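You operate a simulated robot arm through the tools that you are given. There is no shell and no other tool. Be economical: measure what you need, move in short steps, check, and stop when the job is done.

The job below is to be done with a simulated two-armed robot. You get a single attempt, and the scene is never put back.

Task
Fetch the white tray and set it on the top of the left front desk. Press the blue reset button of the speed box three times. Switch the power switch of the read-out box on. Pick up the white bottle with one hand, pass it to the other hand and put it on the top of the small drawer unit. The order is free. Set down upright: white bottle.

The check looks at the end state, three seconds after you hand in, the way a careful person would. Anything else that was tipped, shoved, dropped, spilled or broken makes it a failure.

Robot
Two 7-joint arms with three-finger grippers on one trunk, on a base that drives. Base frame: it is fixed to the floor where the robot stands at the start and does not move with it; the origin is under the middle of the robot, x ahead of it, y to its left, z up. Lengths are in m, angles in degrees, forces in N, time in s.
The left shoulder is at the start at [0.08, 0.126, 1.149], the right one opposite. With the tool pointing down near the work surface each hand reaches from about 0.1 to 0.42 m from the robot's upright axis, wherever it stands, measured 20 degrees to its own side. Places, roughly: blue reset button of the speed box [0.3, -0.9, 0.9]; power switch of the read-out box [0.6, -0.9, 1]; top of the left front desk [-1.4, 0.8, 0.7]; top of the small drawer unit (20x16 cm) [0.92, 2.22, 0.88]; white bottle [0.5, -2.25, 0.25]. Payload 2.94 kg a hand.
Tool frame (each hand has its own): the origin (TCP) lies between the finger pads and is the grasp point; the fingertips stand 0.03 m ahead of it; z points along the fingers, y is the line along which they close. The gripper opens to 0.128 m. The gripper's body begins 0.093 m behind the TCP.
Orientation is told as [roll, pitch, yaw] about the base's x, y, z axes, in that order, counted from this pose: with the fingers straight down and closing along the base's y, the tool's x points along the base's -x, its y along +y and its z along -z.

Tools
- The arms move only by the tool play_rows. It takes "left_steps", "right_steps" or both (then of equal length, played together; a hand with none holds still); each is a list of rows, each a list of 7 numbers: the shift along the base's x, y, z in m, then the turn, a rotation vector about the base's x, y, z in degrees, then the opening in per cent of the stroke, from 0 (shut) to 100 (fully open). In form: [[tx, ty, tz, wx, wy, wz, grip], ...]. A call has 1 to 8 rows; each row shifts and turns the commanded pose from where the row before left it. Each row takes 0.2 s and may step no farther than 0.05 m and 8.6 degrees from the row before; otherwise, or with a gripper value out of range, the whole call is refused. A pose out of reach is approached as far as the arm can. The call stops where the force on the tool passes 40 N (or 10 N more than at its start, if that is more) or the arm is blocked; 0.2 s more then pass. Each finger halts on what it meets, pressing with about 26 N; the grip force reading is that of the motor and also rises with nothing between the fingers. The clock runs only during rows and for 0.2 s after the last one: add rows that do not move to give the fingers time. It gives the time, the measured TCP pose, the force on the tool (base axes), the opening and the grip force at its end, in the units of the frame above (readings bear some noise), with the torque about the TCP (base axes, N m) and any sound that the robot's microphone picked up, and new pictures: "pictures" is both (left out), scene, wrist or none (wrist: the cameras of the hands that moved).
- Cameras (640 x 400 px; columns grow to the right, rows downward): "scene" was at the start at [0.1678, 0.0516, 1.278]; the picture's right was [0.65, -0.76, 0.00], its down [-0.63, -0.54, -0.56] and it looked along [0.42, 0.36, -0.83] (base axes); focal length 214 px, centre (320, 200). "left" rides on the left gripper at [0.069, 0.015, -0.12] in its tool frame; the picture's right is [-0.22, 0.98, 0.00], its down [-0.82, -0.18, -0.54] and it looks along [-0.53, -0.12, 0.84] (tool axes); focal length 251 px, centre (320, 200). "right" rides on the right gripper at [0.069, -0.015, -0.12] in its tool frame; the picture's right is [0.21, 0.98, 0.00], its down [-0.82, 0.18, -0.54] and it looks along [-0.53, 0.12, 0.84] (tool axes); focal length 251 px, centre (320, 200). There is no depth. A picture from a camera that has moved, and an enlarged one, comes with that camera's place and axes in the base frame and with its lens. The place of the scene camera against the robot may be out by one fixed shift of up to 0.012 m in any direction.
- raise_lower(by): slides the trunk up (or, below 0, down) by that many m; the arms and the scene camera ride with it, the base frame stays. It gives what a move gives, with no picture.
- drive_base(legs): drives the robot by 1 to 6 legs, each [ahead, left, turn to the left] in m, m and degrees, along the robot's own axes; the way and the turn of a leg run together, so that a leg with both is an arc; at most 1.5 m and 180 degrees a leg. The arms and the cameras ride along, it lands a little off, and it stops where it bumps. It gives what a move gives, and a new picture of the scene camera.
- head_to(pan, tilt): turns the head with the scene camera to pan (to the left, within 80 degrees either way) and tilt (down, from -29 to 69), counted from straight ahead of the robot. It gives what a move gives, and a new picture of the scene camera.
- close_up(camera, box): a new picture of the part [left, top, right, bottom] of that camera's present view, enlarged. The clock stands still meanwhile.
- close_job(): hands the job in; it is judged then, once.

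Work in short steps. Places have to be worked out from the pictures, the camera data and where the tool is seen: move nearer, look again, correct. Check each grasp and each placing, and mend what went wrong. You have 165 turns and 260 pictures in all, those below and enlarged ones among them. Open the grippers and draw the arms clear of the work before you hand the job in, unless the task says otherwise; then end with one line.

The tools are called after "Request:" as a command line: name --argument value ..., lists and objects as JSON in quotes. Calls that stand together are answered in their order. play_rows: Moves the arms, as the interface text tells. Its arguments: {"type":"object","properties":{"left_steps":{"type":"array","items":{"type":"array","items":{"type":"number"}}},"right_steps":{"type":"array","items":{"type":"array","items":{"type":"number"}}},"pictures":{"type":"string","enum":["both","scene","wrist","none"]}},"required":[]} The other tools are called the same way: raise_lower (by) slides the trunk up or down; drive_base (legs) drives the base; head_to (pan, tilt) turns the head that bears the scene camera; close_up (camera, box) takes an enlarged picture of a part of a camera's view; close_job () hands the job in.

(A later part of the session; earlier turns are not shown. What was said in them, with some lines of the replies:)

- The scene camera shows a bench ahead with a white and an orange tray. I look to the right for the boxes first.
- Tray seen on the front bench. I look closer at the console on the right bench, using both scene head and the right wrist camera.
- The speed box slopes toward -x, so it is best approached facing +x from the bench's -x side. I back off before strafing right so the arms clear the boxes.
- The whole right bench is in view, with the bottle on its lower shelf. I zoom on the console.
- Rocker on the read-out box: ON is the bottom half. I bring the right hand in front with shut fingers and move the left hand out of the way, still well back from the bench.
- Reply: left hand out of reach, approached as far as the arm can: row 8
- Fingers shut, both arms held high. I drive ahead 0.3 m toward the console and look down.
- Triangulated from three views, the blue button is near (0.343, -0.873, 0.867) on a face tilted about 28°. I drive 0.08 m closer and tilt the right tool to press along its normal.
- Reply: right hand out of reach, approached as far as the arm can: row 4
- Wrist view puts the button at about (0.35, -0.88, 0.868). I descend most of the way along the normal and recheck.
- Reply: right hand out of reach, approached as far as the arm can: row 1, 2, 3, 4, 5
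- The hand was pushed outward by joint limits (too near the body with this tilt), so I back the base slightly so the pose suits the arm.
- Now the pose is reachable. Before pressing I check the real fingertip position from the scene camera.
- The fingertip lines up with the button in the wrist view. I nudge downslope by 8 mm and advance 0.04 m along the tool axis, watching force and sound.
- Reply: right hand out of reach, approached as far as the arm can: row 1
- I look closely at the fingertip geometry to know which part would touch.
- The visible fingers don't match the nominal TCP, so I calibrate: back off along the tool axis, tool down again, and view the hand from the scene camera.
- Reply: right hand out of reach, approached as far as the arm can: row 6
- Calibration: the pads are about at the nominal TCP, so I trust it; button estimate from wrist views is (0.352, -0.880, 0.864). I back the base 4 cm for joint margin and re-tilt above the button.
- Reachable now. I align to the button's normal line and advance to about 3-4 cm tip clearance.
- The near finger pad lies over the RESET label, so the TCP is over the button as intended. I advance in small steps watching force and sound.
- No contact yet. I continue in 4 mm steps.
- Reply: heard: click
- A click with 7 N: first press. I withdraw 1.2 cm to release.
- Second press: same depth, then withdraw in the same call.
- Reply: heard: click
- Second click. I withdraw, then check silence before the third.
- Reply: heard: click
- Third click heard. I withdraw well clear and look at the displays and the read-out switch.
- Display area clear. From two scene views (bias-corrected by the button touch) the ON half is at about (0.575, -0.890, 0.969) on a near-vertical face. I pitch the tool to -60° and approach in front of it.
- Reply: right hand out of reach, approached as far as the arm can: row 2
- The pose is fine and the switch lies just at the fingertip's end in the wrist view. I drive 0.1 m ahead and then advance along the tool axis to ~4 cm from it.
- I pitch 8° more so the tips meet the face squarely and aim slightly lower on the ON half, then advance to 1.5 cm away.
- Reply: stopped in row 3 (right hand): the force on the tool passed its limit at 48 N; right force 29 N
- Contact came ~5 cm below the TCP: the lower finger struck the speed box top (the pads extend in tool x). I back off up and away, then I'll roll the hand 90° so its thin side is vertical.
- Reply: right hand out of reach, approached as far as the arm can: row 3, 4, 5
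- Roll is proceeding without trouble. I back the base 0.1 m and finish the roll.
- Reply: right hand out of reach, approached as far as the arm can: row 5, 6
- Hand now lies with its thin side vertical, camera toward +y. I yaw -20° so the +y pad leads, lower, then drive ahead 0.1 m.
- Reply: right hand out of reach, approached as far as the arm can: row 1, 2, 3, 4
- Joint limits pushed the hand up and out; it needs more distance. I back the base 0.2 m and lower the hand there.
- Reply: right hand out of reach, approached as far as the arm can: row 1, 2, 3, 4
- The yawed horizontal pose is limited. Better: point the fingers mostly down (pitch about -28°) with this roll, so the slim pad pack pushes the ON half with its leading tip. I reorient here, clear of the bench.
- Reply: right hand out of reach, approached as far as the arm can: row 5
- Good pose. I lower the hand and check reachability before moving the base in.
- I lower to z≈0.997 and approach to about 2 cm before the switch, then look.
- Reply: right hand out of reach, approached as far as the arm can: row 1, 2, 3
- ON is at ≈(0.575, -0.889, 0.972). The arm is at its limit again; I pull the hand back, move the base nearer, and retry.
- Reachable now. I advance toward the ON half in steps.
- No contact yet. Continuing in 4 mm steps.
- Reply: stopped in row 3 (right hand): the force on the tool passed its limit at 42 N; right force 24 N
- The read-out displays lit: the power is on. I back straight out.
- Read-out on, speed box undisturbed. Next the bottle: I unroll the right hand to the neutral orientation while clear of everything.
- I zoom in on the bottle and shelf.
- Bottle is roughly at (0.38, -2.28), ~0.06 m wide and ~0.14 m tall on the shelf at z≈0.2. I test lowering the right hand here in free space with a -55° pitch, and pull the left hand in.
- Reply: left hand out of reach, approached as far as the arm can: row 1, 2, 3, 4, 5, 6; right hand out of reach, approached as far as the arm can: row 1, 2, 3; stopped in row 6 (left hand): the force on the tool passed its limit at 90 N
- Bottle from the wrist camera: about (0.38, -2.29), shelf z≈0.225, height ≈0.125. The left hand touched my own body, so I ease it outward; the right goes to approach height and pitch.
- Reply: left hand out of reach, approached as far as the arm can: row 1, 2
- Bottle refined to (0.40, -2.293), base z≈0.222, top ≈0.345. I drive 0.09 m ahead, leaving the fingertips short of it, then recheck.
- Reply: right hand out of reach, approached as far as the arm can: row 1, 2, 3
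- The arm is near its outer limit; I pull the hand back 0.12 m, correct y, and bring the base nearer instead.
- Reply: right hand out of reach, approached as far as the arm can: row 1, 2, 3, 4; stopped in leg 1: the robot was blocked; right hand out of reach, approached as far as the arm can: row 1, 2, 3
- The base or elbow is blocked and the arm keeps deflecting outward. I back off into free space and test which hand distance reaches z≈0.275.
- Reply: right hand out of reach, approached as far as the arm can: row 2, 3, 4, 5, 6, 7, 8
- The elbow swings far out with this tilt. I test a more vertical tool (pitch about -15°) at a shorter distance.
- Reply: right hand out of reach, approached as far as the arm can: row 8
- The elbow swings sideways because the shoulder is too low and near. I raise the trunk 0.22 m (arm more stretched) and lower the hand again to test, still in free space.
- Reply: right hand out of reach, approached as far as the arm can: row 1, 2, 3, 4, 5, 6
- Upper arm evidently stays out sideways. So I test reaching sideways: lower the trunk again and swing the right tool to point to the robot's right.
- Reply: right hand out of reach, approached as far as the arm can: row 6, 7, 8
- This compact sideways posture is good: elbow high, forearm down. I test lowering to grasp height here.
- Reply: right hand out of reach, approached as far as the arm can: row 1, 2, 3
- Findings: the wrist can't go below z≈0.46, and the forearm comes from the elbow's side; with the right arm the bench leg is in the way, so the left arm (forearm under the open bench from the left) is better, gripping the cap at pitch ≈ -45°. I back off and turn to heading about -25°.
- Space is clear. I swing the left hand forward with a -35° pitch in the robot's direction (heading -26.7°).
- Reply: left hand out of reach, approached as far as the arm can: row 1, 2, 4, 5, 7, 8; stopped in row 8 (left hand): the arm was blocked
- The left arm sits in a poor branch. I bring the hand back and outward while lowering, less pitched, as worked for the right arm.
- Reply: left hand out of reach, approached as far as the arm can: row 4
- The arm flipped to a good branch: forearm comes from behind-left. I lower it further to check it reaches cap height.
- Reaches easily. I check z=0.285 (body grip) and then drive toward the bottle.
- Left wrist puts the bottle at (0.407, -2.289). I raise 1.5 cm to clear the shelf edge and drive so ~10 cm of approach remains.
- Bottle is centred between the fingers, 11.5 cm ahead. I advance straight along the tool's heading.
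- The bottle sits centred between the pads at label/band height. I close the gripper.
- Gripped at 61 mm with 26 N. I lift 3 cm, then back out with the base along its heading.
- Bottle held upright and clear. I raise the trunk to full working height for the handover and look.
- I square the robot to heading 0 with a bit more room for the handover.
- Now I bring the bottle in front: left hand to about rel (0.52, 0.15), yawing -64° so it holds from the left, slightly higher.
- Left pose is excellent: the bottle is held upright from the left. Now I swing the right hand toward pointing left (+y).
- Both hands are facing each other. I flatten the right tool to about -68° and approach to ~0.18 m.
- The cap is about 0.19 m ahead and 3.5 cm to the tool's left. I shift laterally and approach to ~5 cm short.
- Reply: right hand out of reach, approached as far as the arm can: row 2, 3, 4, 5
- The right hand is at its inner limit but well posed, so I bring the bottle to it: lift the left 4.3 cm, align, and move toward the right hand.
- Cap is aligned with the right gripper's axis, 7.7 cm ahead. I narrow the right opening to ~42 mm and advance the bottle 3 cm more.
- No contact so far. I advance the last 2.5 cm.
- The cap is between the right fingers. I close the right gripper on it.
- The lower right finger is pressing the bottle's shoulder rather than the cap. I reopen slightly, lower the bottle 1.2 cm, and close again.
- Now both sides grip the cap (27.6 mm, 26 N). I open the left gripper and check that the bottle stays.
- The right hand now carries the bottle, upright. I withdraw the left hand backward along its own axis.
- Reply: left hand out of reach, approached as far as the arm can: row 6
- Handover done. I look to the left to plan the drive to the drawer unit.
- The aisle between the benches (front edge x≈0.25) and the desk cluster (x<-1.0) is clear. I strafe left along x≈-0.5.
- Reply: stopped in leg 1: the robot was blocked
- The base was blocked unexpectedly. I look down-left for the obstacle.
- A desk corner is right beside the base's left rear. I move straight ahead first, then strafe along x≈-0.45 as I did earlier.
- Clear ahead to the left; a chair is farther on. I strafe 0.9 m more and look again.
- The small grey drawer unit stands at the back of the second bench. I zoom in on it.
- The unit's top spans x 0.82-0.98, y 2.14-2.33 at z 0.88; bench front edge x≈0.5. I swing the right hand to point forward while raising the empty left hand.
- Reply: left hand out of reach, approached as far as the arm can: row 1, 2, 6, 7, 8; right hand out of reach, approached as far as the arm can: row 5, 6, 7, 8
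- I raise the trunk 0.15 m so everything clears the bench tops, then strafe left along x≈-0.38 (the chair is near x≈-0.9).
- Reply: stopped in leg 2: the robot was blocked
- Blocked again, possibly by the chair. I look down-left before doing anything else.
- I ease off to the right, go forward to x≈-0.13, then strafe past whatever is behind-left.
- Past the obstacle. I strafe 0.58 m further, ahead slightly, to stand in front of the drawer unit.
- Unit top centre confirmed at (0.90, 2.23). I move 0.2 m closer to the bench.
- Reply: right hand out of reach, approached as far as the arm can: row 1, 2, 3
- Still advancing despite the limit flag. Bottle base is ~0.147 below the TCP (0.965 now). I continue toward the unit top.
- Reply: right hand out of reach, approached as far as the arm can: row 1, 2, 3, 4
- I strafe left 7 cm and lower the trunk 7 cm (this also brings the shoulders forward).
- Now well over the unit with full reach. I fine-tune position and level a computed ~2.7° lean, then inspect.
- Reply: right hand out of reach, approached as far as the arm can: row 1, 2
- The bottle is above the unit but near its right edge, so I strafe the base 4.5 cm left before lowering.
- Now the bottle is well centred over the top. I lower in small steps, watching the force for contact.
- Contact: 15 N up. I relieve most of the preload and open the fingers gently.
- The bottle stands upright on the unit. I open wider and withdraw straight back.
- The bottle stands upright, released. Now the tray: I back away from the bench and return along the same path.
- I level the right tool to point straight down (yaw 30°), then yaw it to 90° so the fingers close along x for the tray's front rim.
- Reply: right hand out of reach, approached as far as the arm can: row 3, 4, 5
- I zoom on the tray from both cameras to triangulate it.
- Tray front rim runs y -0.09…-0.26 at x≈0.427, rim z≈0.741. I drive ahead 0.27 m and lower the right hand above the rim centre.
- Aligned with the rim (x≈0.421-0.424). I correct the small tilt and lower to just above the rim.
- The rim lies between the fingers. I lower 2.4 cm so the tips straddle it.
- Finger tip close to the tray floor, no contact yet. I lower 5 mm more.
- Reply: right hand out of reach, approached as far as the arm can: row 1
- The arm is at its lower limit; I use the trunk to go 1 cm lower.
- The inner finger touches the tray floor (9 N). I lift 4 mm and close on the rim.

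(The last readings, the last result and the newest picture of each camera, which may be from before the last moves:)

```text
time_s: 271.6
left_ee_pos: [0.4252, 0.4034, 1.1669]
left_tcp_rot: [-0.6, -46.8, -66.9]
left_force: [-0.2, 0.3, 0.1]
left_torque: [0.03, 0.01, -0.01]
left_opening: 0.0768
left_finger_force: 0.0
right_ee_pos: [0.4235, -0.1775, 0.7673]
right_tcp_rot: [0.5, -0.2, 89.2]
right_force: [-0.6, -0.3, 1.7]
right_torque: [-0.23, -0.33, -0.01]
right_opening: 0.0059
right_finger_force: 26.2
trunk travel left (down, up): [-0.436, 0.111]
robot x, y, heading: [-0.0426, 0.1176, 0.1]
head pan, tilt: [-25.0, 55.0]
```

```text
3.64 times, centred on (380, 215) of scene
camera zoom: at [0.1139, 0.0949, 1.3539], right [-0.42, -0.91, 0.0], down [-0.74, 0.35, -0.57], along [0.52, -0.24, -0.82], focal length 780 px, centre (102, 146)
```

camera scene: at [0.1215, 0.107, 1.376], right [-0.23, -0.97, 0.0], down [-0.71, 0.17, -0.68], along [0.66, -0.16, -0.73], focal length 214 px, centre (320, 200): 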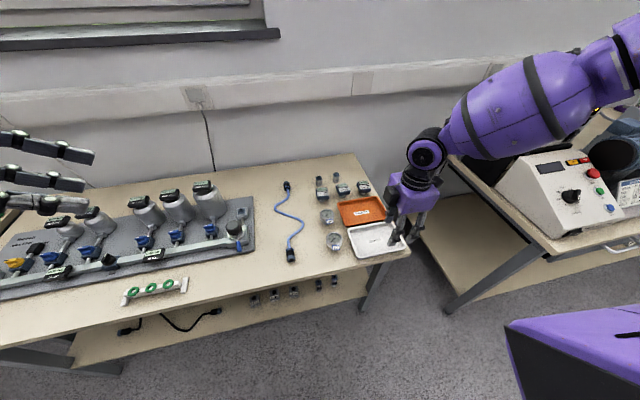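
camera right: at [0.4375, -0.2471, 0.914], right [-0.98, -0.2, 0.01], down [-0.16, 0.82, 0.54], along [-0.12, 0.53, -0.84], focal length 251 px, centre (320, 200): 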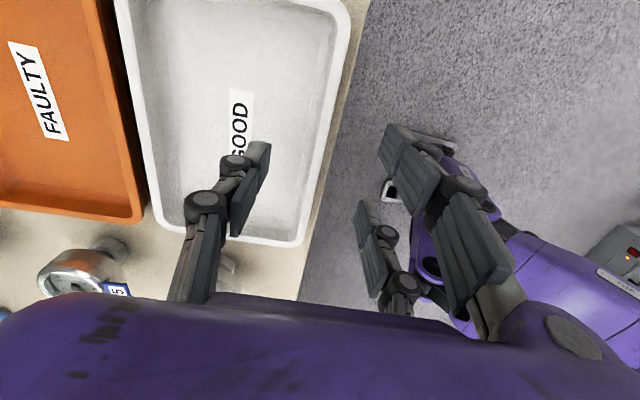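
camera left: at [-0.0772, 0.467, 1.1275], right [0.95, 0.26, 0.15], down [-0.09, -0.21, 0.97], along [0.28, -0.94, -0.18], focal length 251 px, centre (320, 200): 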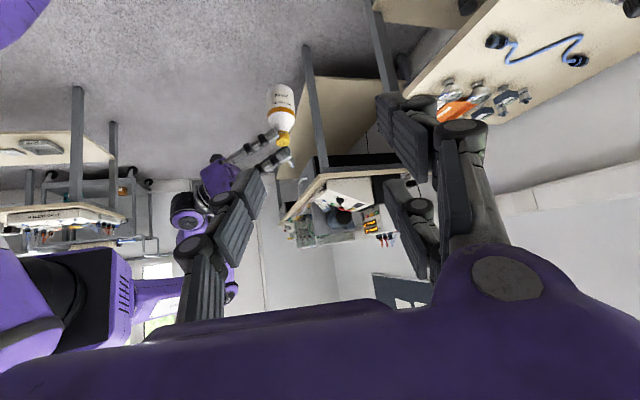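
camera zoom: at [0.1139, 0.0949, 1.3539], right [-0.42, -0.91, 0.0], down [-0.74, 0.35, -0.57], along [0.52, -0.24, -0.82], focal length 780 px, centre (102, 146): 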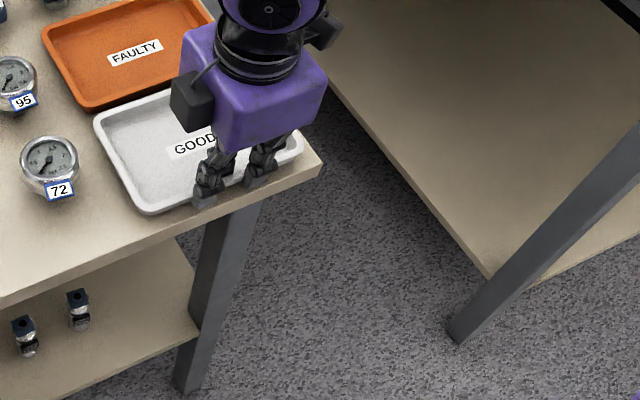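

Rim gripped (6 mm, 26 N). I lift 3 cm and check the tray for droop.

Request:
play_rows --right_steps '[[0, 0, 0.01, 0, 0, 0, 0], [0, 0, 0.01, 0, 0, 0, 0], [0, 0, 0.01, 0, 0, 0, 0], [0, 0, 0.02, 0, 0, 0, 0]]' --pictures "none"

Request:
close_up --camera "scene" --box '[310, 150, 450, 260]'

Request:
close_up --camera "right" --box '[0, 0, 480, 300]'

```text
time_s: 272.6
left_ee_pos: [0.4246, 0.4038, 1.1664]
left_tcp_rot: [-0.6, -46.7, -67.1]
left_force: [-0.6, 0.3, 0.9]
left_torque: [-0.03, -0.01, 0.02]
left_opening: 0.0768
left_finger_force: 0.1
right_ee_pos: [0.4233, -0.1794, 0.8171]
right_tcp_rot: [0.5, -0.2, 89.2]
right_force: [-1.0, -0.1, -1.0]
right_torque: [-0.01, 0.06, -0.01]
right_opening: 0.006
right_finger_force: 25.7
trunk travel left (down, up): [-0.436, 0.111]
robot x, y, heading: [-0.0395, 0.1202, 0.3]
head pan, tilt: [-25.0, 55.0]
```

```text
3.64 times, centred on (380, 205) of scene
camera zoom: at [0.1136, 0.0948, 1.3539], right [-0.42, -0.91, 0.0], down [-0.74, 0.35, -0.57], along [0.52, -0.24, -0.82], focal length 780 px, centre (102, 182)
```

zoom: 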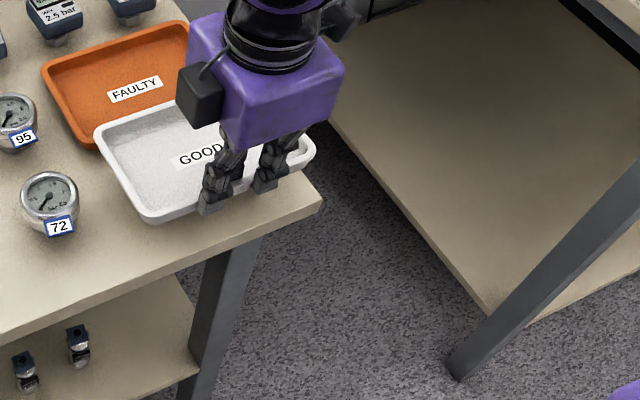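

```text
1.33 times, centred on (240, 150) of right
camera zoom: at [0.4396, -0.2482, 0.9351], right [-0.98, -0.2, 0.01], down [-0.16, 0.82, 0.54], along [-0.12, 0.53, -0.84], focal length 335 px, centre (427, 267)
```

zoom: 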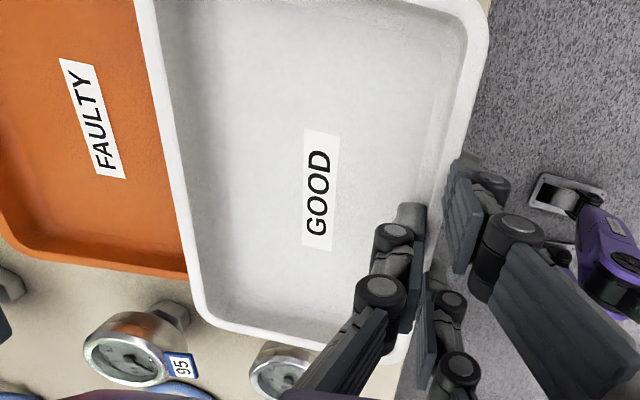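

Tray is light (1 N) and level. I lift it 10 cm more and back away from the bench.

Request:
play_rows --right_steps '[[0, 0, 0.03, 0, 0, 0, 0], [0, 0, 0.03, 0, 0, 0, 0], [0, 0, 0.04, 0, 0, 0, 0]]' --pictures "none"

Request:
drive_base --legs '[[-0.37, 0, 0]]'

Request:
head_to --pan 80 --tilt 25

```text
time_s: 273.4
left_ee_pos: [0.4242, 0.4052, 1.1649]
left_tcp_rot: [-0.4, -46.9, -67.0]
left_force: [-0.1, 0.3, -0.2]
left_torque: [0.0, 0.01, -0.02]
left_opening: 0.077
left_finger_force: 0.0
right_ee_pos: [0.4228, -0.1802, 0.9168]
right_tcp_rot: [0.6, -0.1, 89.1]
right_force: [-0.6, -0.8, -1.4]
right_torque: [-0.01, 0.07, 0.02]
right_opening: 0.006
right_finger_force: 26.3
trunk travel left (down, up): [-0.436, 0.111]
robot x, y, heading: [-0.0437, 0.1176, 0.2]
head pan, tilt: [-25.0, 55.0]
```

```text
time_s: 275.7
left_ee_pos: [0.0624, 0.4023, 1.1648]
left_tcp_rot: [-0.6, -46.8, -67.3]
left_force: [-0.4, 0.5, 0.9]
left_torque: [-0.03, 0.0, 0.02]
left_opening: 0.0765
left_finger_force: 0.1
right_ee_pos: [0.0597, -0.1808, 0.9173]
right_tcp_rot: [0.7, 0.0, 88.9]
right_force: [0.0, 0.0, -2.2]
right_torque: [-0.04, 0.06, -0.01]
right_opening: 0.0057
right_finger_force: 26.3
trunk travel left (down, up): [-0.436, 0.111]
robot x, y, heading: [-0.4063, 0.1238, 0.0]
head pan, tilt: [-25.0, 55.0]
camera scene: at [-0.2496, 0.0944, 1.3538], right [-0.43, -0.91, 0.0], down [-0.74, 0.35, -0.57], along [0.52, -0.24, -0.82], focal length 214 px, centre (320, 200)
```

scene: 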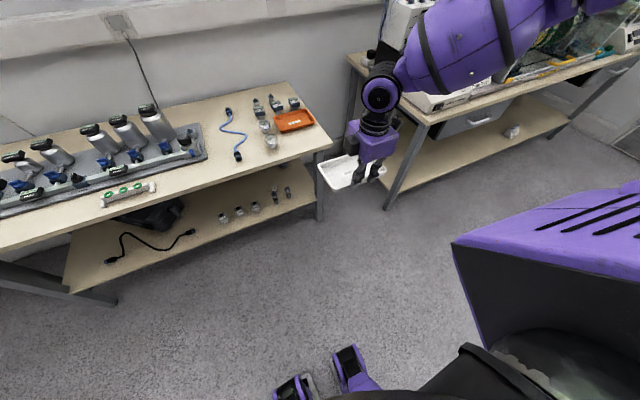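

```text
time_s: 277.5
left_ee_pos: [0.0615, 0.4021, 1.1638]
left_tcp_rot: [-0.6, -46.8, -67.1]
left_force: [-0.2, -0.3, -0.7]
left_torque: [-0.01, 0.0, -0.01]
left_opening: 0.0768
left_finger_force: 0.1
right_ee_pos: [0.0591, -0.1815, 0.916]
right_tcp_rot: [0.7, 0.0, 88.8]
right_force: [-0.2, 0.3, -2.2]
right_torque: [-0.01, 0.06, 0.0]
right_opening: 0.0062
right_finger_force: 25.1
trunk travel left (down, up): [-0.436, 0.111]
robot x, y, heading: [-0.4067, 0.1198, 0.0]
head pan, tilt: [80.0, 25.0]
camera scene: at [-0.2988, 0.2159, 1.3979], right [0.98, -0.18, 0.0], down [-0.07, -0.42, -0.91], along [0.16, 0.89, -0.42], focal length 214 px, centre (320, 200)
```

scene: 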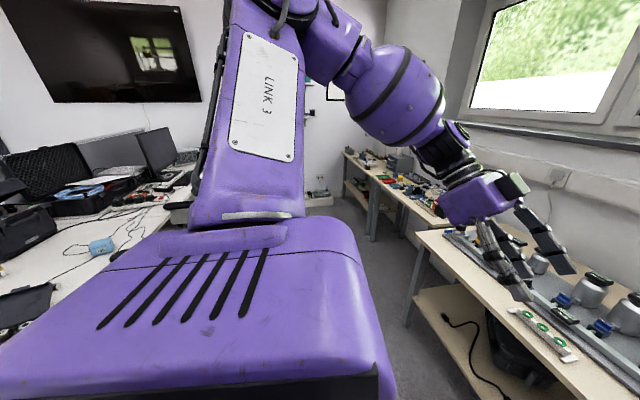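

The desks lie on the robot's left-rear. I turn 45° left in place (arms clear) and look at them.

Request:
drive_base --legs '[[0, 0, 45]]'

Request:
head_to --pan 80 --tilt 30

```text
time_s: 280.0
left_ee_pos: [-0.2807, 0.6516, 1.1654]
left_tcp_rot: [-0.6, -46.8, -21.6]
left_force: [0.1, 0.0, 0.3]
left_torque: [-0.03, -0.01, 0.0]
left_opening: 0.0767
left_finger_force: 0.1
right_ee_pos: [0.1339, 0.2414, 0.9162]
right_tcp_rot: [0.7, -0.1, 134.5]
right_force: [-0.2, -0.4, -2.7]
right_torque: [-0.08, 0.06, -0.03]
right_opening: 0.0059
right_finger_force: 26.2
trunk travel left (down, up): [-0.436, 0.111]
robot x, y, heading: [-0.4063, 0.121, 45.5]
head pan, tilt: [80.0, 25.0]
camera scene: at [-0.3975, 0.2699, 1.3979], right [0.81, 0.58, 0.0], down [0.24, -0.34, -0.91], along [-0.53, 0.74, -0.42], focal length 214 px, centre (320, 200)
```

scene: 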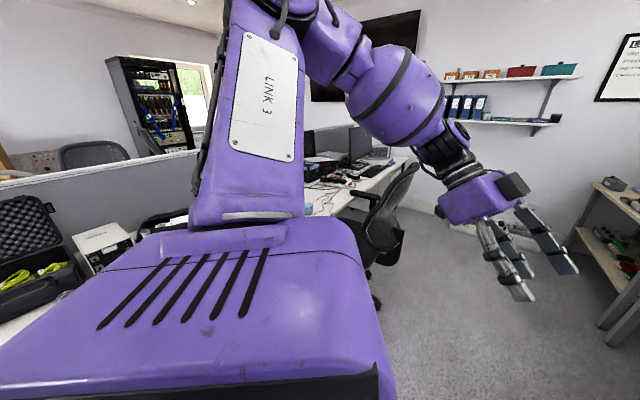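

```text
time_s: 280.7
left_ee_pos: [-0.2818, 0.6514, 1.1655]
left_tcp_rot: [-0.6, -46.8, -21.6]
left_force: [-0.1, -0.8, 0.7]
left_torque: [-0.02, 0.04, 0.0]
left_opening: 0.0769
left_finger_force: 0.1
right_ee_pos: [0.1348, 0.2414, 0.9175]
right_tcp_rot: [0.7, -0.1, 134.5]
right_force: [-0.2, -0.4, -2.0]
right_torque: [-0.05, 0.07, -0.03]
right_opening: 0.0058
right_finger_force: 25.9
trunk travel left (down, up): [-0.436, 0.111]
robot x, y, heading: [-0.4107, 0.1213, 45.3]
head pan, tilt: [80.0, 30.0]
camera scene: at [-0.3966, 0.2686, 1.3899], right [0.81, 0.58, 0.0], down [0.29, -0.41, -0.87], along [-0.5, 0.71, -0.5], focal length 214 px, centre (320, 200)
```

scene: 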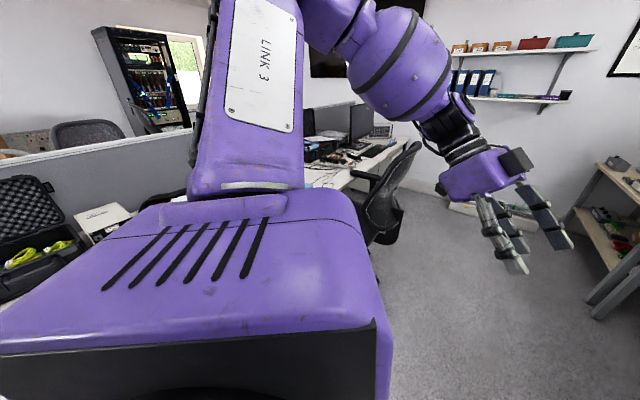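

The desk edge is at about x≈-1.0 with a partition behind. I raise the trunk 0.1 m so the tray clears desk items and turn further to face it.

Request:
raise_lower --by 0.1

Request:
drive_base --legs '[[0.1, -0.1, 0], [0, 0, 75]]'

Request:
head_to --pan 35 --tilt 40

```text
time_s: 282.0
left_ee_pos: [-0.2799, 0.6518, 1.2642]
left_tcp_rot: [-0.7, -46.7, -21.4]
left_force: [0.7, 0.2, 0.1]
left_torque: [-0.04, 0.0, 0.0]
left_opening: 0.0765
left_finger_force: 0.0
right_ee_pos: [0.1353, 0.241, 1.0156]
right_tcp_rot: [0.8, 0.0, 134.5]
right_force: [0.0, 0.1, -2.6]
right_torque: [-0.06, 0.09, 0.0]
right_opening: 0.0059
right_finger_force: 26.0
trunk travel left (down, up): [-0.536, 0.011]
robot x, y, heading: [-0.407, 0.1199, 45.3]
head pan, tilt: [80.0, 30.0]
```

```text
time_s: 286.8
left_ee_pos: [-0.746, 0.3783, 1.2663]
left_tcp_rot: [-0.5, -46.7, 53.4]
left_force: [-0.9, 0.4, -0.5]
left_torque: [-0.03, -0.01, -0.01]
left_opening: 0.0768
left_finger_force: 0.1
right_ee_pos: [-0.2419, 0.6734, 1.0162]
right_tcp_rot: [0.6, -0.1, -150.5]
right_force: [0.3, 0.1, -2.3]
right_torque: [-0.08, -0.01, 0.01]
right_opening: 0.0059
right_finger_force: 25.5
trunk travel left (down, up): [-0.536, 0.011]
robot x, y, heading: [-0.2652, 0.121, 120.3]
head pan, tilt: [80.0, 30.0]
camera scene: at [-0.3642, 0.108, 1.505], right [-0.35, 0.94, 0.0], down [0.47, 0.17, -0.87], along [-0.81, -0.3, -0.5], focal length 214 px, centre (320, 200)
```

scene: 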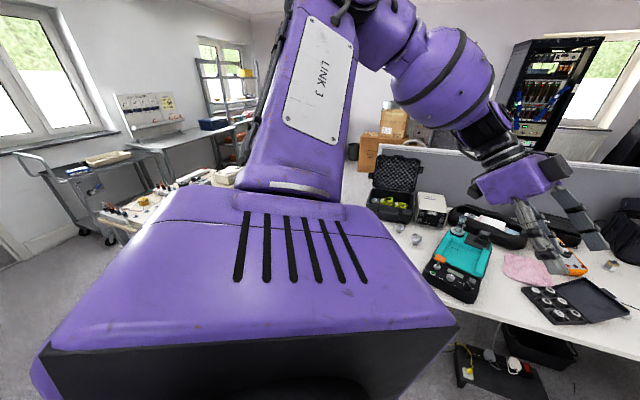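

```text
time_s: 287.9
left_ee_pos: [-0.7469, 0.3791, 1.2656]
left_tcp_rot: [-0.6, -46.9, 53.4]
left_force: [0.7, 0.5, 0.2]
left_torque: [0.0, 0.0, -0.01]
left_opening: 0.0769
left_finger_force: 0.0
right_ee_pos: [-0.2415, 0.6741, 1.0157]
right_tcp_rot: [0.6, -0.1, -150.5]
right_force: [-0.8, 0.6, -1.4]
right_torque: [-0.06, -0.03, 0.01]
right_opening: 0.0061
right_finger_force: 26.0
trunk travel left (down, up): [-0.536, 0.011]
robot x, y, heading: [-0.262, 0.1198, 120.2]
head pan, tilt: [35.0, 40.0]
camera scene: at [-0.3568, 0.1747, 1.4897], right [0.42, 0.91, 0.0], down [0.58, -0.27, -0.77], along [-0.7, 0.32, -0.64], focal length 214 px, centre (320, 200)
```

scene: 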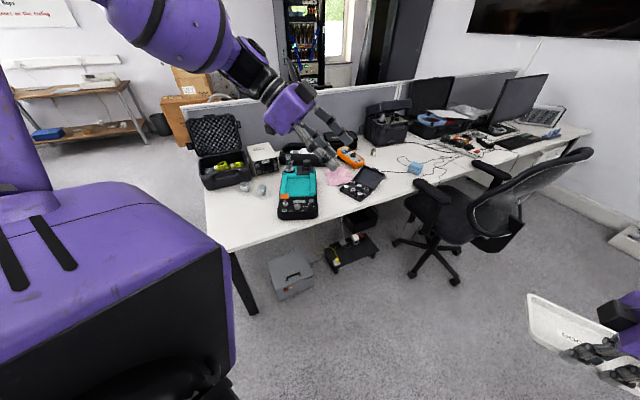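

Clear space exists at the desk's near-left corner, about x -1.38…-1.08, y 0.06…0.28. I turn to face -x and position so the tray is headed there.

Request:
drive_base --legs '[[0, 0, 59.8], [0, 0.25, 0], [0.22, 0, 0]]'

Request:
head_to --pan -20 --tilt 50

```text
time_s: 294.7
left_ee_pos: [-0.943, -0.4309, 1.266]
left_tcp_rot: [-0.5, -46.8, 114.1]
left_force: [-0.3, -0.1, -0.2]
left_torque: [0.0, 0.02, -0.01]
left_opening: 0.0767
left_finger_force: 0.1
right_ee_pos: [-0.9524, 0.1522, 1.0174]
right_tcp_rot: [0.5, 0.0, -89.7]
right_force: [0.2, 0.0, -0.5]
right_torque: [0.01, -0.09, -0.01]
right_opening: 0.0058
right_finger_force: 26.3
trunk travel left (down, up): [-0.536, 0.011]
robot x, y, heading: [-0.4822, -0.1388, -178.9]
head pan, tilt: [35.0, 40.0]
camera scene: at [-0.5716, -0.1832, 1.4898], right [-0.59, 0.81, 0.0], down [0.52, 0.38, -0.77], along [-0.62, -0.45, -0.64], focal length 214 px, centre (320, 200)
```

scene: 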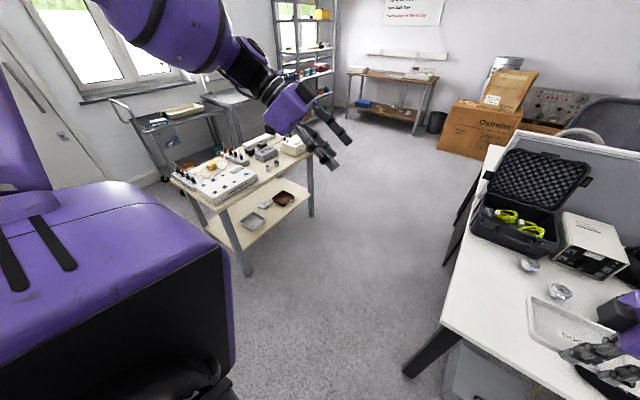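

```text
time_s: 296.0
left_ee_pos: [-0.9447, -0.432, 1.2646]
left_tcp_rot: [-0.7, -46.8, 114.1]
left_force: [0.5, 0.0, 0.5]
left_torque: [0.0, 0.0, 0.0]
left_opening: 0.0771
left_finger_force: 0.1
right_ee_pos: [-0.9532, 0.1523, 1.0162]
right_tcp_rot: [0.6, -0.1, -89.7]
right_force: [0.1, -0.3, -1.8]
right_torque: [0.03, -0.12, 0.03]
right_opening: 0.0059
right_finger_force: 26.5
trunk travel left (down, up): [-0.536, 0.011]
robot x, y, heading: [-0.4822, -0.1343, -178.8]
head pan, tilt: [-20.0, 50.0]
camera scene: at [-0.5775, -0.1082, 1.4754], right [0.32, 0.95, 0.0], down [0.73, -0.25, -0.64], along [-0.61, 0.21, -0.77], focal length 214 px, centre (320, 200)
```

scene: 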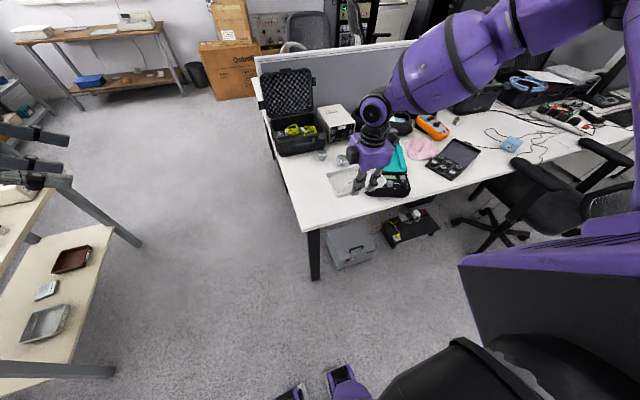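

Free area measured: x -1.40…-1.04, y -0.02…0.29. I drive the last 0.19 m ahead so the tray is above it.

Request:
drive_base --legs '[[0.185, 0.015, -1.2]]'

Request:
close_up --camera "scene" --box '[240, 80, 460, 240]'

Request:
close_up --camera "right" --box '[0, 0, 640, 400]'

```text
time_s: 297.5
left_ee_pos: [-1.1292, -0.4406, 1.266]
left_tcp_rot: [-0.4, -46.8, 112.9]
left_force: [0.6, -0.4, 0.3]
left_torque: [-0.04, 0.01, 0.02]
left_opening: 0.0767
left_finger_force: 0.1
right_ee_pos: [-1.1297, 0.1443, 1.0183]
right_tcp_rot: [0.5, -0.1, -90.9]
right_force: [0.3, -0.4, -1.2]
right_torque: [-0.01, -0.09, 0.03]
right_opening: 0.0061
right_finger_force: 26.0
trunk travel left (down, up): [-0.536, 0.011]
robot x, y, heading: [-0.6646, -0.1562, -180.2]
head pan, tilt: [-20.0, 50.0]
camera scene: at [-0.7571, -0.1232, 1.4757], right [0.34, 0.94, 0.0], down [0.72, -0.26, -0.64], along [-0.6, 0.22, -0.77], focal length 214 px, centre (320, 200)
```

scene: 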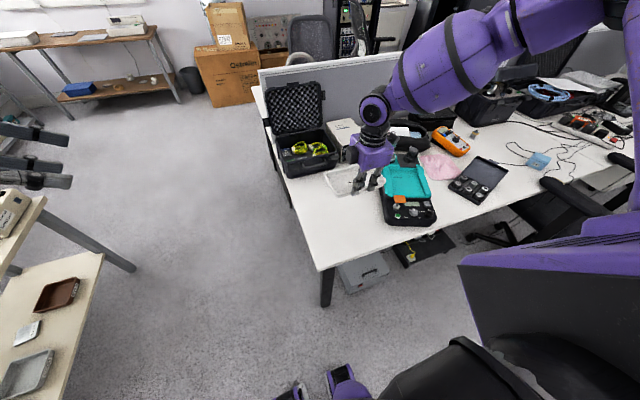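

```text
2.50 times, centred on (350, 160) of scene
camera zoom: at [-0.7571, -0.1232, 1.4757], right [0.34, 0.94, 0.0], down [0.72, -0.26, -0.64], along [-0.6, 0.22, -0.77], focal length 536 px, centre (245, 300)
```

zoom: 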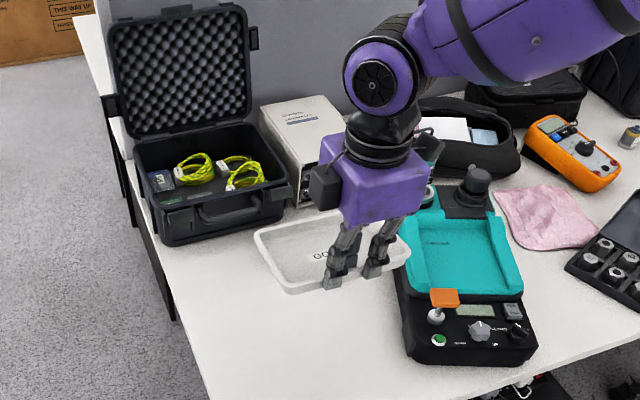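

```text
1.00 times, centred on (320, 200) of right (not enlarged: the box is as wide or as high as the picture)
camera zoom: at [-1.1434, 0.2142, 1.1364], right [0.98, 0.2, 0.01], down [0.16, -0.82, 0.54], along [0.11, -0.53, -0.84], focal length 251 px, centre (320, 200)
```

zoom: 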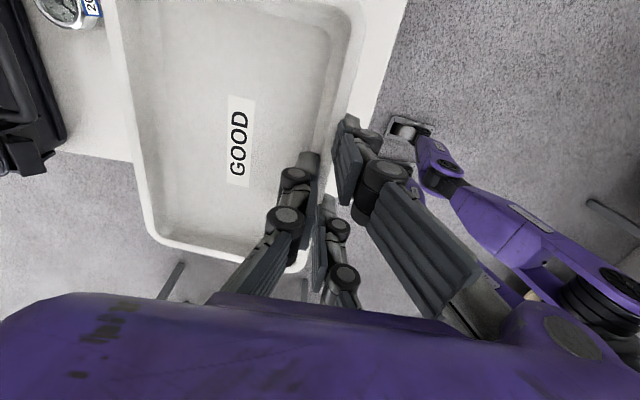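

The tray is over free desk surface with margins of ≥6 cm. I lower with the trunk first, then the arm.

Request:
raise_lower --by -0.13

Request:
play_rows --right_steps '[[0, -0.015, -0.03, 0, 0, 0, 0], [0, 0, -0.03, 0, 0, 0, 0]]' --pictures "none"

Request:
close_up --camera "scene" --box '[240, 80, 460, 240]'

Request:
close_up --camera "right" --box '[0, 0, 640, 400]'

```text
time_s: 299.1
left_ee_pos: [-1.1316, -0.4392, 1.1358]
left_tcp_rot: [-0.5, -46.7, 113.0]
left_force: [0.8, -0.1, -0.4]
left_torque: [-0.01, 0.01, 0.01]
left_opening: 0.0769
left_finger_force: 0.0
right_ee_pos: [-1.1296, 0.1446, 0.8866]
right_tcp_rot: [0.7, -0.1, -90.9]
right_force: [-0.7, -0.2, -1.3]
right_torque: [-0.01, -0.08, 0.03]
right_opening: 0.0057
right_finger_force: 25.5
trunk travel left (down, up): [-0.406, 0.141]
robot x, y, heading: [-0.664, -0.1543, -180.0]
head pan, tilt: [-20.0, 50.0]
```

```text
time_s: 299.7
left_ee_pos: [-1.1311, -0.4401, 1.1365]
left_tcp_rot: [-0.5, -46.8, 113.0]
left_force: [-0.2, -0.3, -0.1]
left_torque: [-0.03, -0.02, 0.0]
left_opening: 0.0769
left_finger_force: 0.1
right_ee_pos: [-1.1327, 0.1282, 0.825]
right_tcp_rot: [0.4, -0.2, -90.8]
right_force: [0.0, 0.0, -1.1]
right_torque: [-0.02, -0.12, 0.02]
right_opening: 0.0059
right_finger_force: 26.3
trunk travel left (down, up): [-0.406, 0.141]
robot x, y, heading: [-0.6647, -0.1571, -180.2]
head pan, tilt: [-20.0, 50.0]
```

```text
2.50 times, centred on (350, 160) of scene
camera zoom: at [-0.852, -0.1228, 1.3272], right [0.34, 0.94, 0.0], down [0.72, -0.26, -0.64], along [-0.6, 0.22, -0.77], focal length 536 px, centre (245, 300)
```

zoom: 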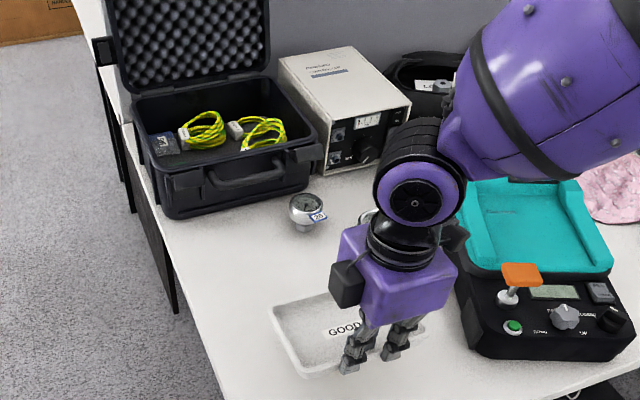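

```text
1.00 times, centred on (320, 200) of right (not enlarged: the box is as wide or as high as the picture)
camera zoom: at [-1.1459, 0.1982, 0.9443], right [0.98, 0.2, 0.01], down [0.16, -0.82, 0.54], along [0.12, -0.53, -0.84], focal length 251 px, centre (320, 200)
```

zoom: 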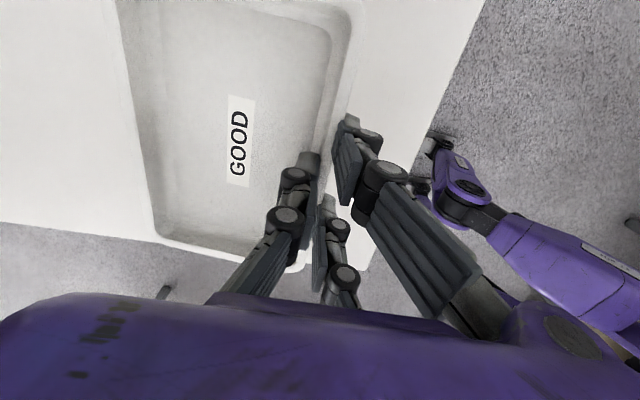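

Position is good. I lower in 1 cm, then 5 mm steps, watching the force.

Request:
play_rows --right_steps '[[0, 0, -0.012, 0, 0, 0, 0], [0, 0, -0.012, 0, 0, 0, 0], [0, 0, -0.008, 0, 0, 0, 0]]' --pictures "none"

Request:
play_rows --right_steps '[[0, 0, -0.005, 0, 0, 0, 0], [0, 0, -0.005, 0, 0, 0, 0]]' --pictures "none"

Request:
close_up --camera "scene" --box '[320, 190, 440, 270]'

```text
time_s: 300.5
left_ee_pos: [-1.1311, -0.4386, 1.1359]
left_tcp_rot: [-0.5, -46.8, 112.9]
left_force: [0.3, -0.1, -0.5]
left_torque: [-0.01, 0.02, 0.01]
left_opening: 0.0769
left_finger_force: 0.1
right_ee_pos: [-1.1313, 0.1278, 0.7945]
right_tcp_rot: [0.7, -0.1, -90.9]
right_force: [-0.1, 0.6, -1.9]
right_torque: [0.01, -0.07, 0.02]
right_opening: 0.0059
right_finger_force: 25.5
trunk travel left (down, up): [-0.406, 0.141]
robot x, y, heading: [-0.663, -0.155, -179.9]
head pan, tilt: [-20.0, 50.0]
```

```text
time_s: 301.1
left_ee_pos: [-1.13, -0.4399, 1.1356]
left_tcp_rot: [-0.6, -46.8, 113.1]
left_force: [0.5, -0.3, 0.3]
left_torque: [0.01, 0.02, 0.02]
left_opening: 0.0766
left_finger_force: 0.0
right_ee_pos: [-1.1303, 0.1298, 0.7857]
right_tcp_rot: [0.6, 0.0, -90.8]
right_force: [0.1, 0.8, -0.7]
right_torque: [0.01, -0.07, 0.0]
right_opening: 0.006
right_finger_force: 26.0
trunk travel left (down, up): [-0.406, 0.141]
robot x, y, heading: [-0.6646, -0.1543, -179.8]
head pan, tilt: [-20.0, 50.0]
```

```text
5.00 times, centred on (380, 230) of scene
camera zoom: at [-0.8517, -0.1235, 1.3272], right [0.34, 0.94, 0.0], down [0.72, -0.26, -0.64], along [-0.6, 0.22, -0.77], focal length 1072 px, centre (20, 50)
```

zoom: 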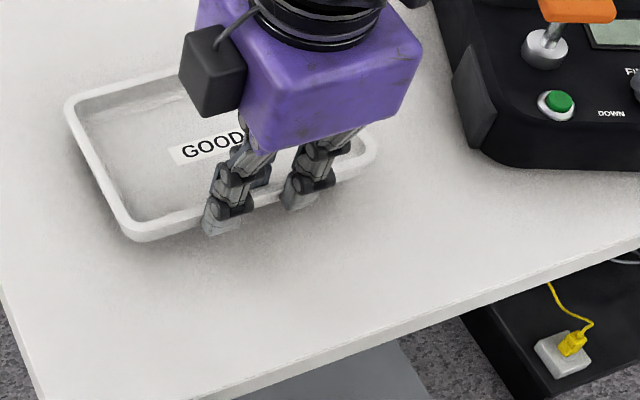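

Nearly down. I continue in 4 mm steps until contact.

Request:
play_rows --right_steps '[[0, 0, -0.004, 0, 0, 0, 0], [0, 0, -0.004, 0, 0, 0, 0], [0, 0, -0.004, 0, 0, 0, 0]]' --pictures "none"

Request:
play_rows --right_steps '[[0, 0, -0.004, 0, 0, 0, 0], [0, 0, -0.004, 0, 0, 0, 0], [0, 0, -0.004, 0, 0, 0, 0]]' --pictures "none"

```text
time_s: 301.9
left_ee_pos: [-1.1305, -0.4401, 1.1349]
left_tcp_rot: [-0.6, -46.9, 113.0]
left_force: [-1.0, 0.1, 0.3]
left_torque: [0.01, 0.01, 0.02]
left_opening: 0.0768
left_finger_force: 0.1
right_ee_pos: [-1.1304, 0.1291, 0.7723]
right_tcp_rot: [0.5, -0.3, -90.9]
right_force: [-0.5, -0.2, 1.0]
right_torque: [-0.23, 0.16, 0.04]
right_opening: 0.006
right_finger_force: 25.6
trunk travel left (down, up): [-0.406, 0.141]
robot x, y, heading: [-0.6627, -0.1561, -179.7]
head pan, tilt: [-20.0, 50.0]
```

```text
time_s: 302.7
left_ee_pos: [-1.1286, -0.4394, 1.137]
left_tcp_rot: [-0.5, -46.9, 112.9]
left_force: [-0.4, 0.0, 0.2]
left_torque: [0.02, 0.0, 0.01]
left_opening: 0.0767
left_finger_force: 0.0
right_ee_pos: [-1.1306, 0.1278, 0.7625]
right_tcp_rot: [0.3, -0.2, -90.9]
right_force: [4.6, 1.5, 25.3]
right_torque: [0.08, 0.45, 0.09]
right_opening: 0.0059
right_finger_force: 26.6
trunk travel left (down, up): [-0.406, 0.141]
robot x, y, heading: [-0.6609, -0.1556, -180.2]
head pan, tilt: [-20.0, 50.0]
```

Down with 25 N. I relieve by 5 mm and open the gripper partly.

Request:
play_rows --right_steps '[[0, 0, 0.004, 0, 0, 0, 0], [0, 0, 0.003, 0, 0, 0, 0], [0, 0, 0, 0, 0, 0, 15], [0, 0, 0, 0, 0, 0, 30], [0, 0, 0, 0, 0, 0, 40]]' --pictures "none"

Request:
close_up --camera "right" --box '[0, 0, 640, 400]'

Request:
close_up --camera "scene" --box '[320, 190, 440, 270]'

```text
time_s: 303.9
left_ee_pos: [-1.1307, -0.4397, 1.1355]
left_tcp_rot: [-0.7, -46.8, 113.0]
left_force: [-0.2, 0.0, 0.1]
left_torque: [0.01, 0.01, 0.04]
left_opening: 0.0768
left_finger_force: 0.1
right_ee_pos: [-1.1308, 0.1283, 0.7679]
right_tcp_rot: [0.6, -0.1, -90.8]
right_force: [0.2, 0.2, -0.6]
right_torque: [0.01, 0.01, 0.01]
right_opening: 0.0512
right_finger_force: 0.0
trunk travel left (down, up): [-0.406, 0.141]
robot x, y, heading: [-0.6667, -0.153, -179.9]
head pan, tilt: [-20.0, 50.0]
```

```text
1.00 times, centred on (320, 200) of right (not enlarged: the box is as wide or as high as the picture)
camera zoom: at [-1.1452, 0.1986, 0.886], right [0.98, 0.2, 0.01], down [0.16, -0.82, 0.54], along [0.12, -0.53, -0.84], focal length 251 px, centre (320, 200)
```

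zoom: 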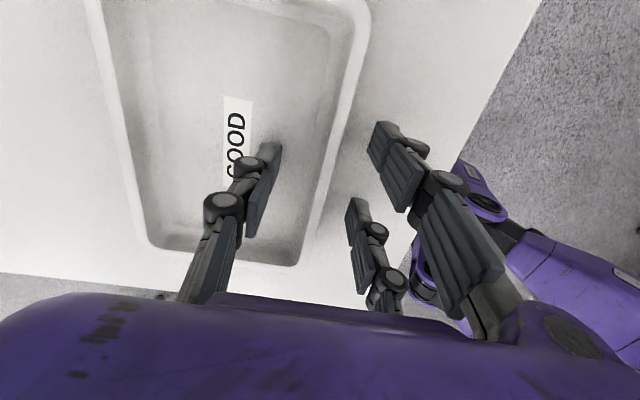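

```text
5.00 times, centred on (380, 230) of scene
camera zoom: at [-0.8515, -0.1235, 1.3272], right [0.34, 0.94, 0.0], down [0.72, -0.26, -0.64], along [-0.6, 0.22, -0.77], focal length 1072 px, centre (20, 50)
```

zoom: 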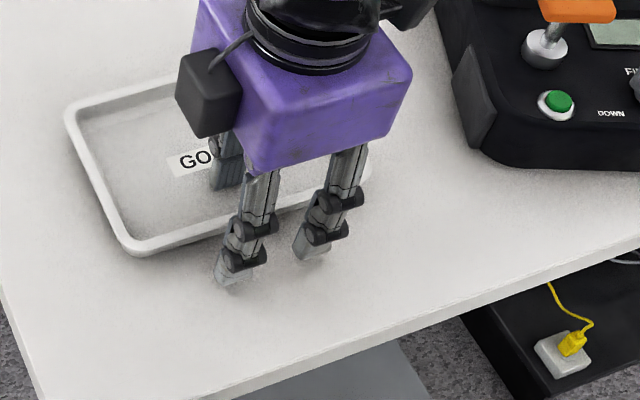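

Tray lies flat on the desk and is released. I lift the hand straight up and back the robot off.

Request:
play_rows --right_steps '[[0, 0, 0.03, 0, 0, 0, 40], [0, 0, 0.04, 0, 0, 0, 60], [0, 0, 0.04, 0, 0, 0, 80], [0, 0, 0.04, 0, 0, 0, 100], [0, 0, 0.04, 0, 0, 0, 100]]' --pictures "none"

Request:
drive_base --legs '[[-0.3, 0, 0]]'

Request:
close_up --camera "scene" --box '[260, 100, 420, 220]'

```text
time_s: 305.1
left_ee_pos: [-1.1293, -0.4391, 1.1364]
left_tcp_rot: [-0.5, -46.9, 112.9]
left_force: [0.1, -0.5, 0.1]
left_torque: [0.01, 0.02, 0.01]
left_opening: 0.0766
left_finger_force: 0.0
right_ee_pos: [-1.1279, 0.1292, 0.9557]
right_tcp_rot: [0.7, -0.1, -90.9]
right_force: [0.3, -0.2, -0.3]
right_torque: [-0.04, 0.02, 0.01]
right_opening: 0.1279
right_finger_force: 0.0
trunk travel left (down, up): [-0.406, 0.141]
robot x, y, heading: [-0.6627, -0.1562, -180.1]
head pan, tilt: [-20.0, 50.0]
```

```text
time_s: 307.1
left_ee_pos: [-0.8335, -0.4362, 1.1352]
left_tcp_rot: [-0.6, -46.8, 112.7]
left_force: [0.2, 0.1, 0.7]
left_torque: [0.01, -0.01, 0.01]
left_opening: 0.0768
left_finger_force: 0.0
right_ee_pos: [-0.8296, 0.1299, 0.9549]
right_tcp_rot: [0.6, 0.0, -91.2]
right_force: [0.8, 0.1, 0.3]
right_torque: [0.01, 0.0, -0.03]
right_opening: 0.128
right_finger_force: 0.1
trunk travel left (down, up): [-0.406, 0.141]
robot x, y, heading: [-0.367, -0.157, 180.0]
head pan, tilt: [-20.0, 50.0]
camera scene: at [-0.5412, -0.0995, 1.33], right [0.64, 0.77, 0.0], down [0.57, -0.47, -0.67], along [-0.52, 0.43, -0.74], focal length 214 px, centre (320, 200)
```

scene: 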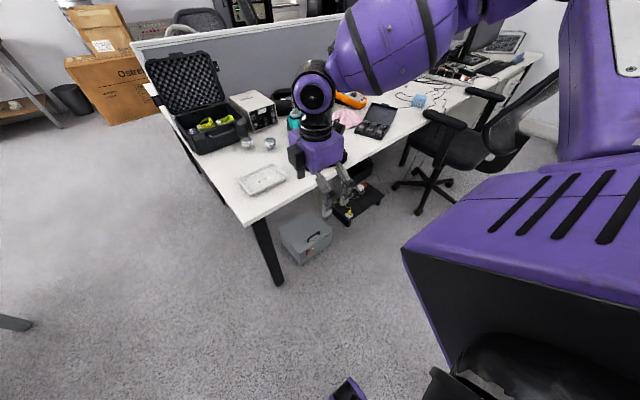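

```text
3.33 times, centred on (340, 160) of scene
camera zoom: at [-0.5412, -0.0995, 1.33], right [0.64, 0.77, 0.0], down [0.57, -0.47, -0.67], along [-0.52, 0.43, -0.74], focal length 715 px, centre (253, 333)
```

zoom: 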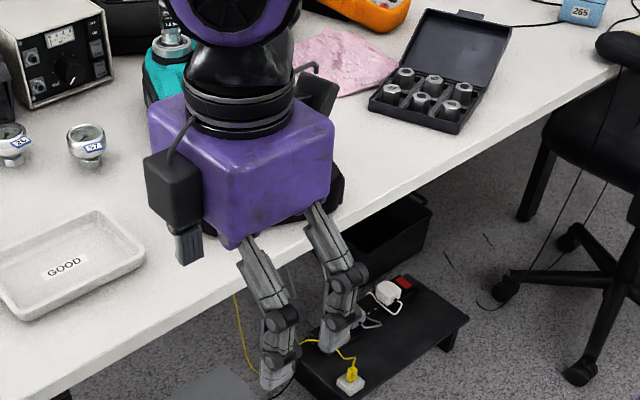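

Tray is on the desk, flat and undisturbed surroundings; bottle, switch and button were confirmed earlier. I open the left gripper fully and take a last look around.

Request:
play_rows --left_steps '[[0, 0, 0, 0, 0, 0, 100], [0, 0, 0, 0, 0, 0, 100], [0, 0, 0, 0, 0, 0, 100]]' --pictures "none"

Request:
close_up --camera "scene" --box '[120, 40, 340, 220]'

```text
time_s: 307.9
left_ee_pos: [-0.8332, -0.4387, 1.1364]
left_tcp_rot: [-0.7, -46.8, 112.7]
left_force: [0.2, 0.2, 0.0]
left_torque: [-0.01, -0.02, 0.01]
left_opening: 0.128
left_finger_force: 0.0
right_ee_pos: [-0.8304, 0.1293, 0.9544]
right_tcp_rot: [0.7, -0.2, -91.2]
right_force: [0.3, 0.0, 0.6]
right_torque: [-0.01, 0.02, -0.02]
right_opening: 0.1282
right_finger_force: 0.1
trunk travel left (down, up): [-0.406, 0.141]
robot x, y, heading: [-0.3665, -0.153, 179.8]
head pan, tilt: [-20.0, 50.0]
```

```text
2.22 times, centred on (230, 130) of scene
camera zoom: at [-0.5412, -0.0996, 1.3299], right [0.64, 0.77, 0.0], down [0.57, -0.47, -0.67], along [-0.52, 0.43, -0.74], focal length 477 px, centre (520, 356)
```

zoom: 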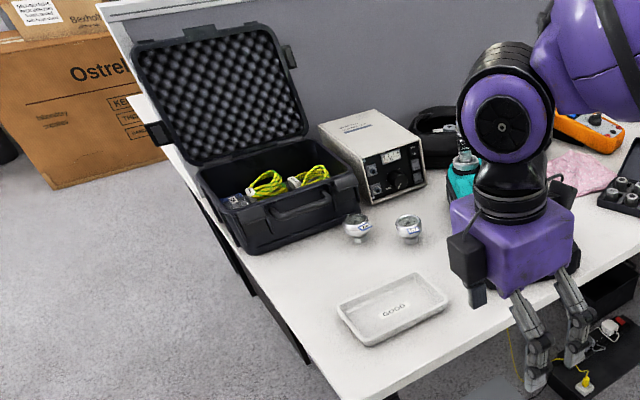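

Everything is in place and both grippers are open and clear; I hand in.

Request:
close_job

```text
The job is handed in.
```

All four parts are done and the job is handed in. The white tray is flat on the left front desk. The reset button was pressed three times, with a click heard each time. The read-out box is on with its displays lit, and the white bottle was passed from left hand to right and stands upright on the drawer unit. While driving, the base was stopped three times by contact with something I could not fully see (at the right bench, beside a desk, and probably by the desk chair), and the hand touched the top of the speed box once at 48 N; I saw nothing displaced.
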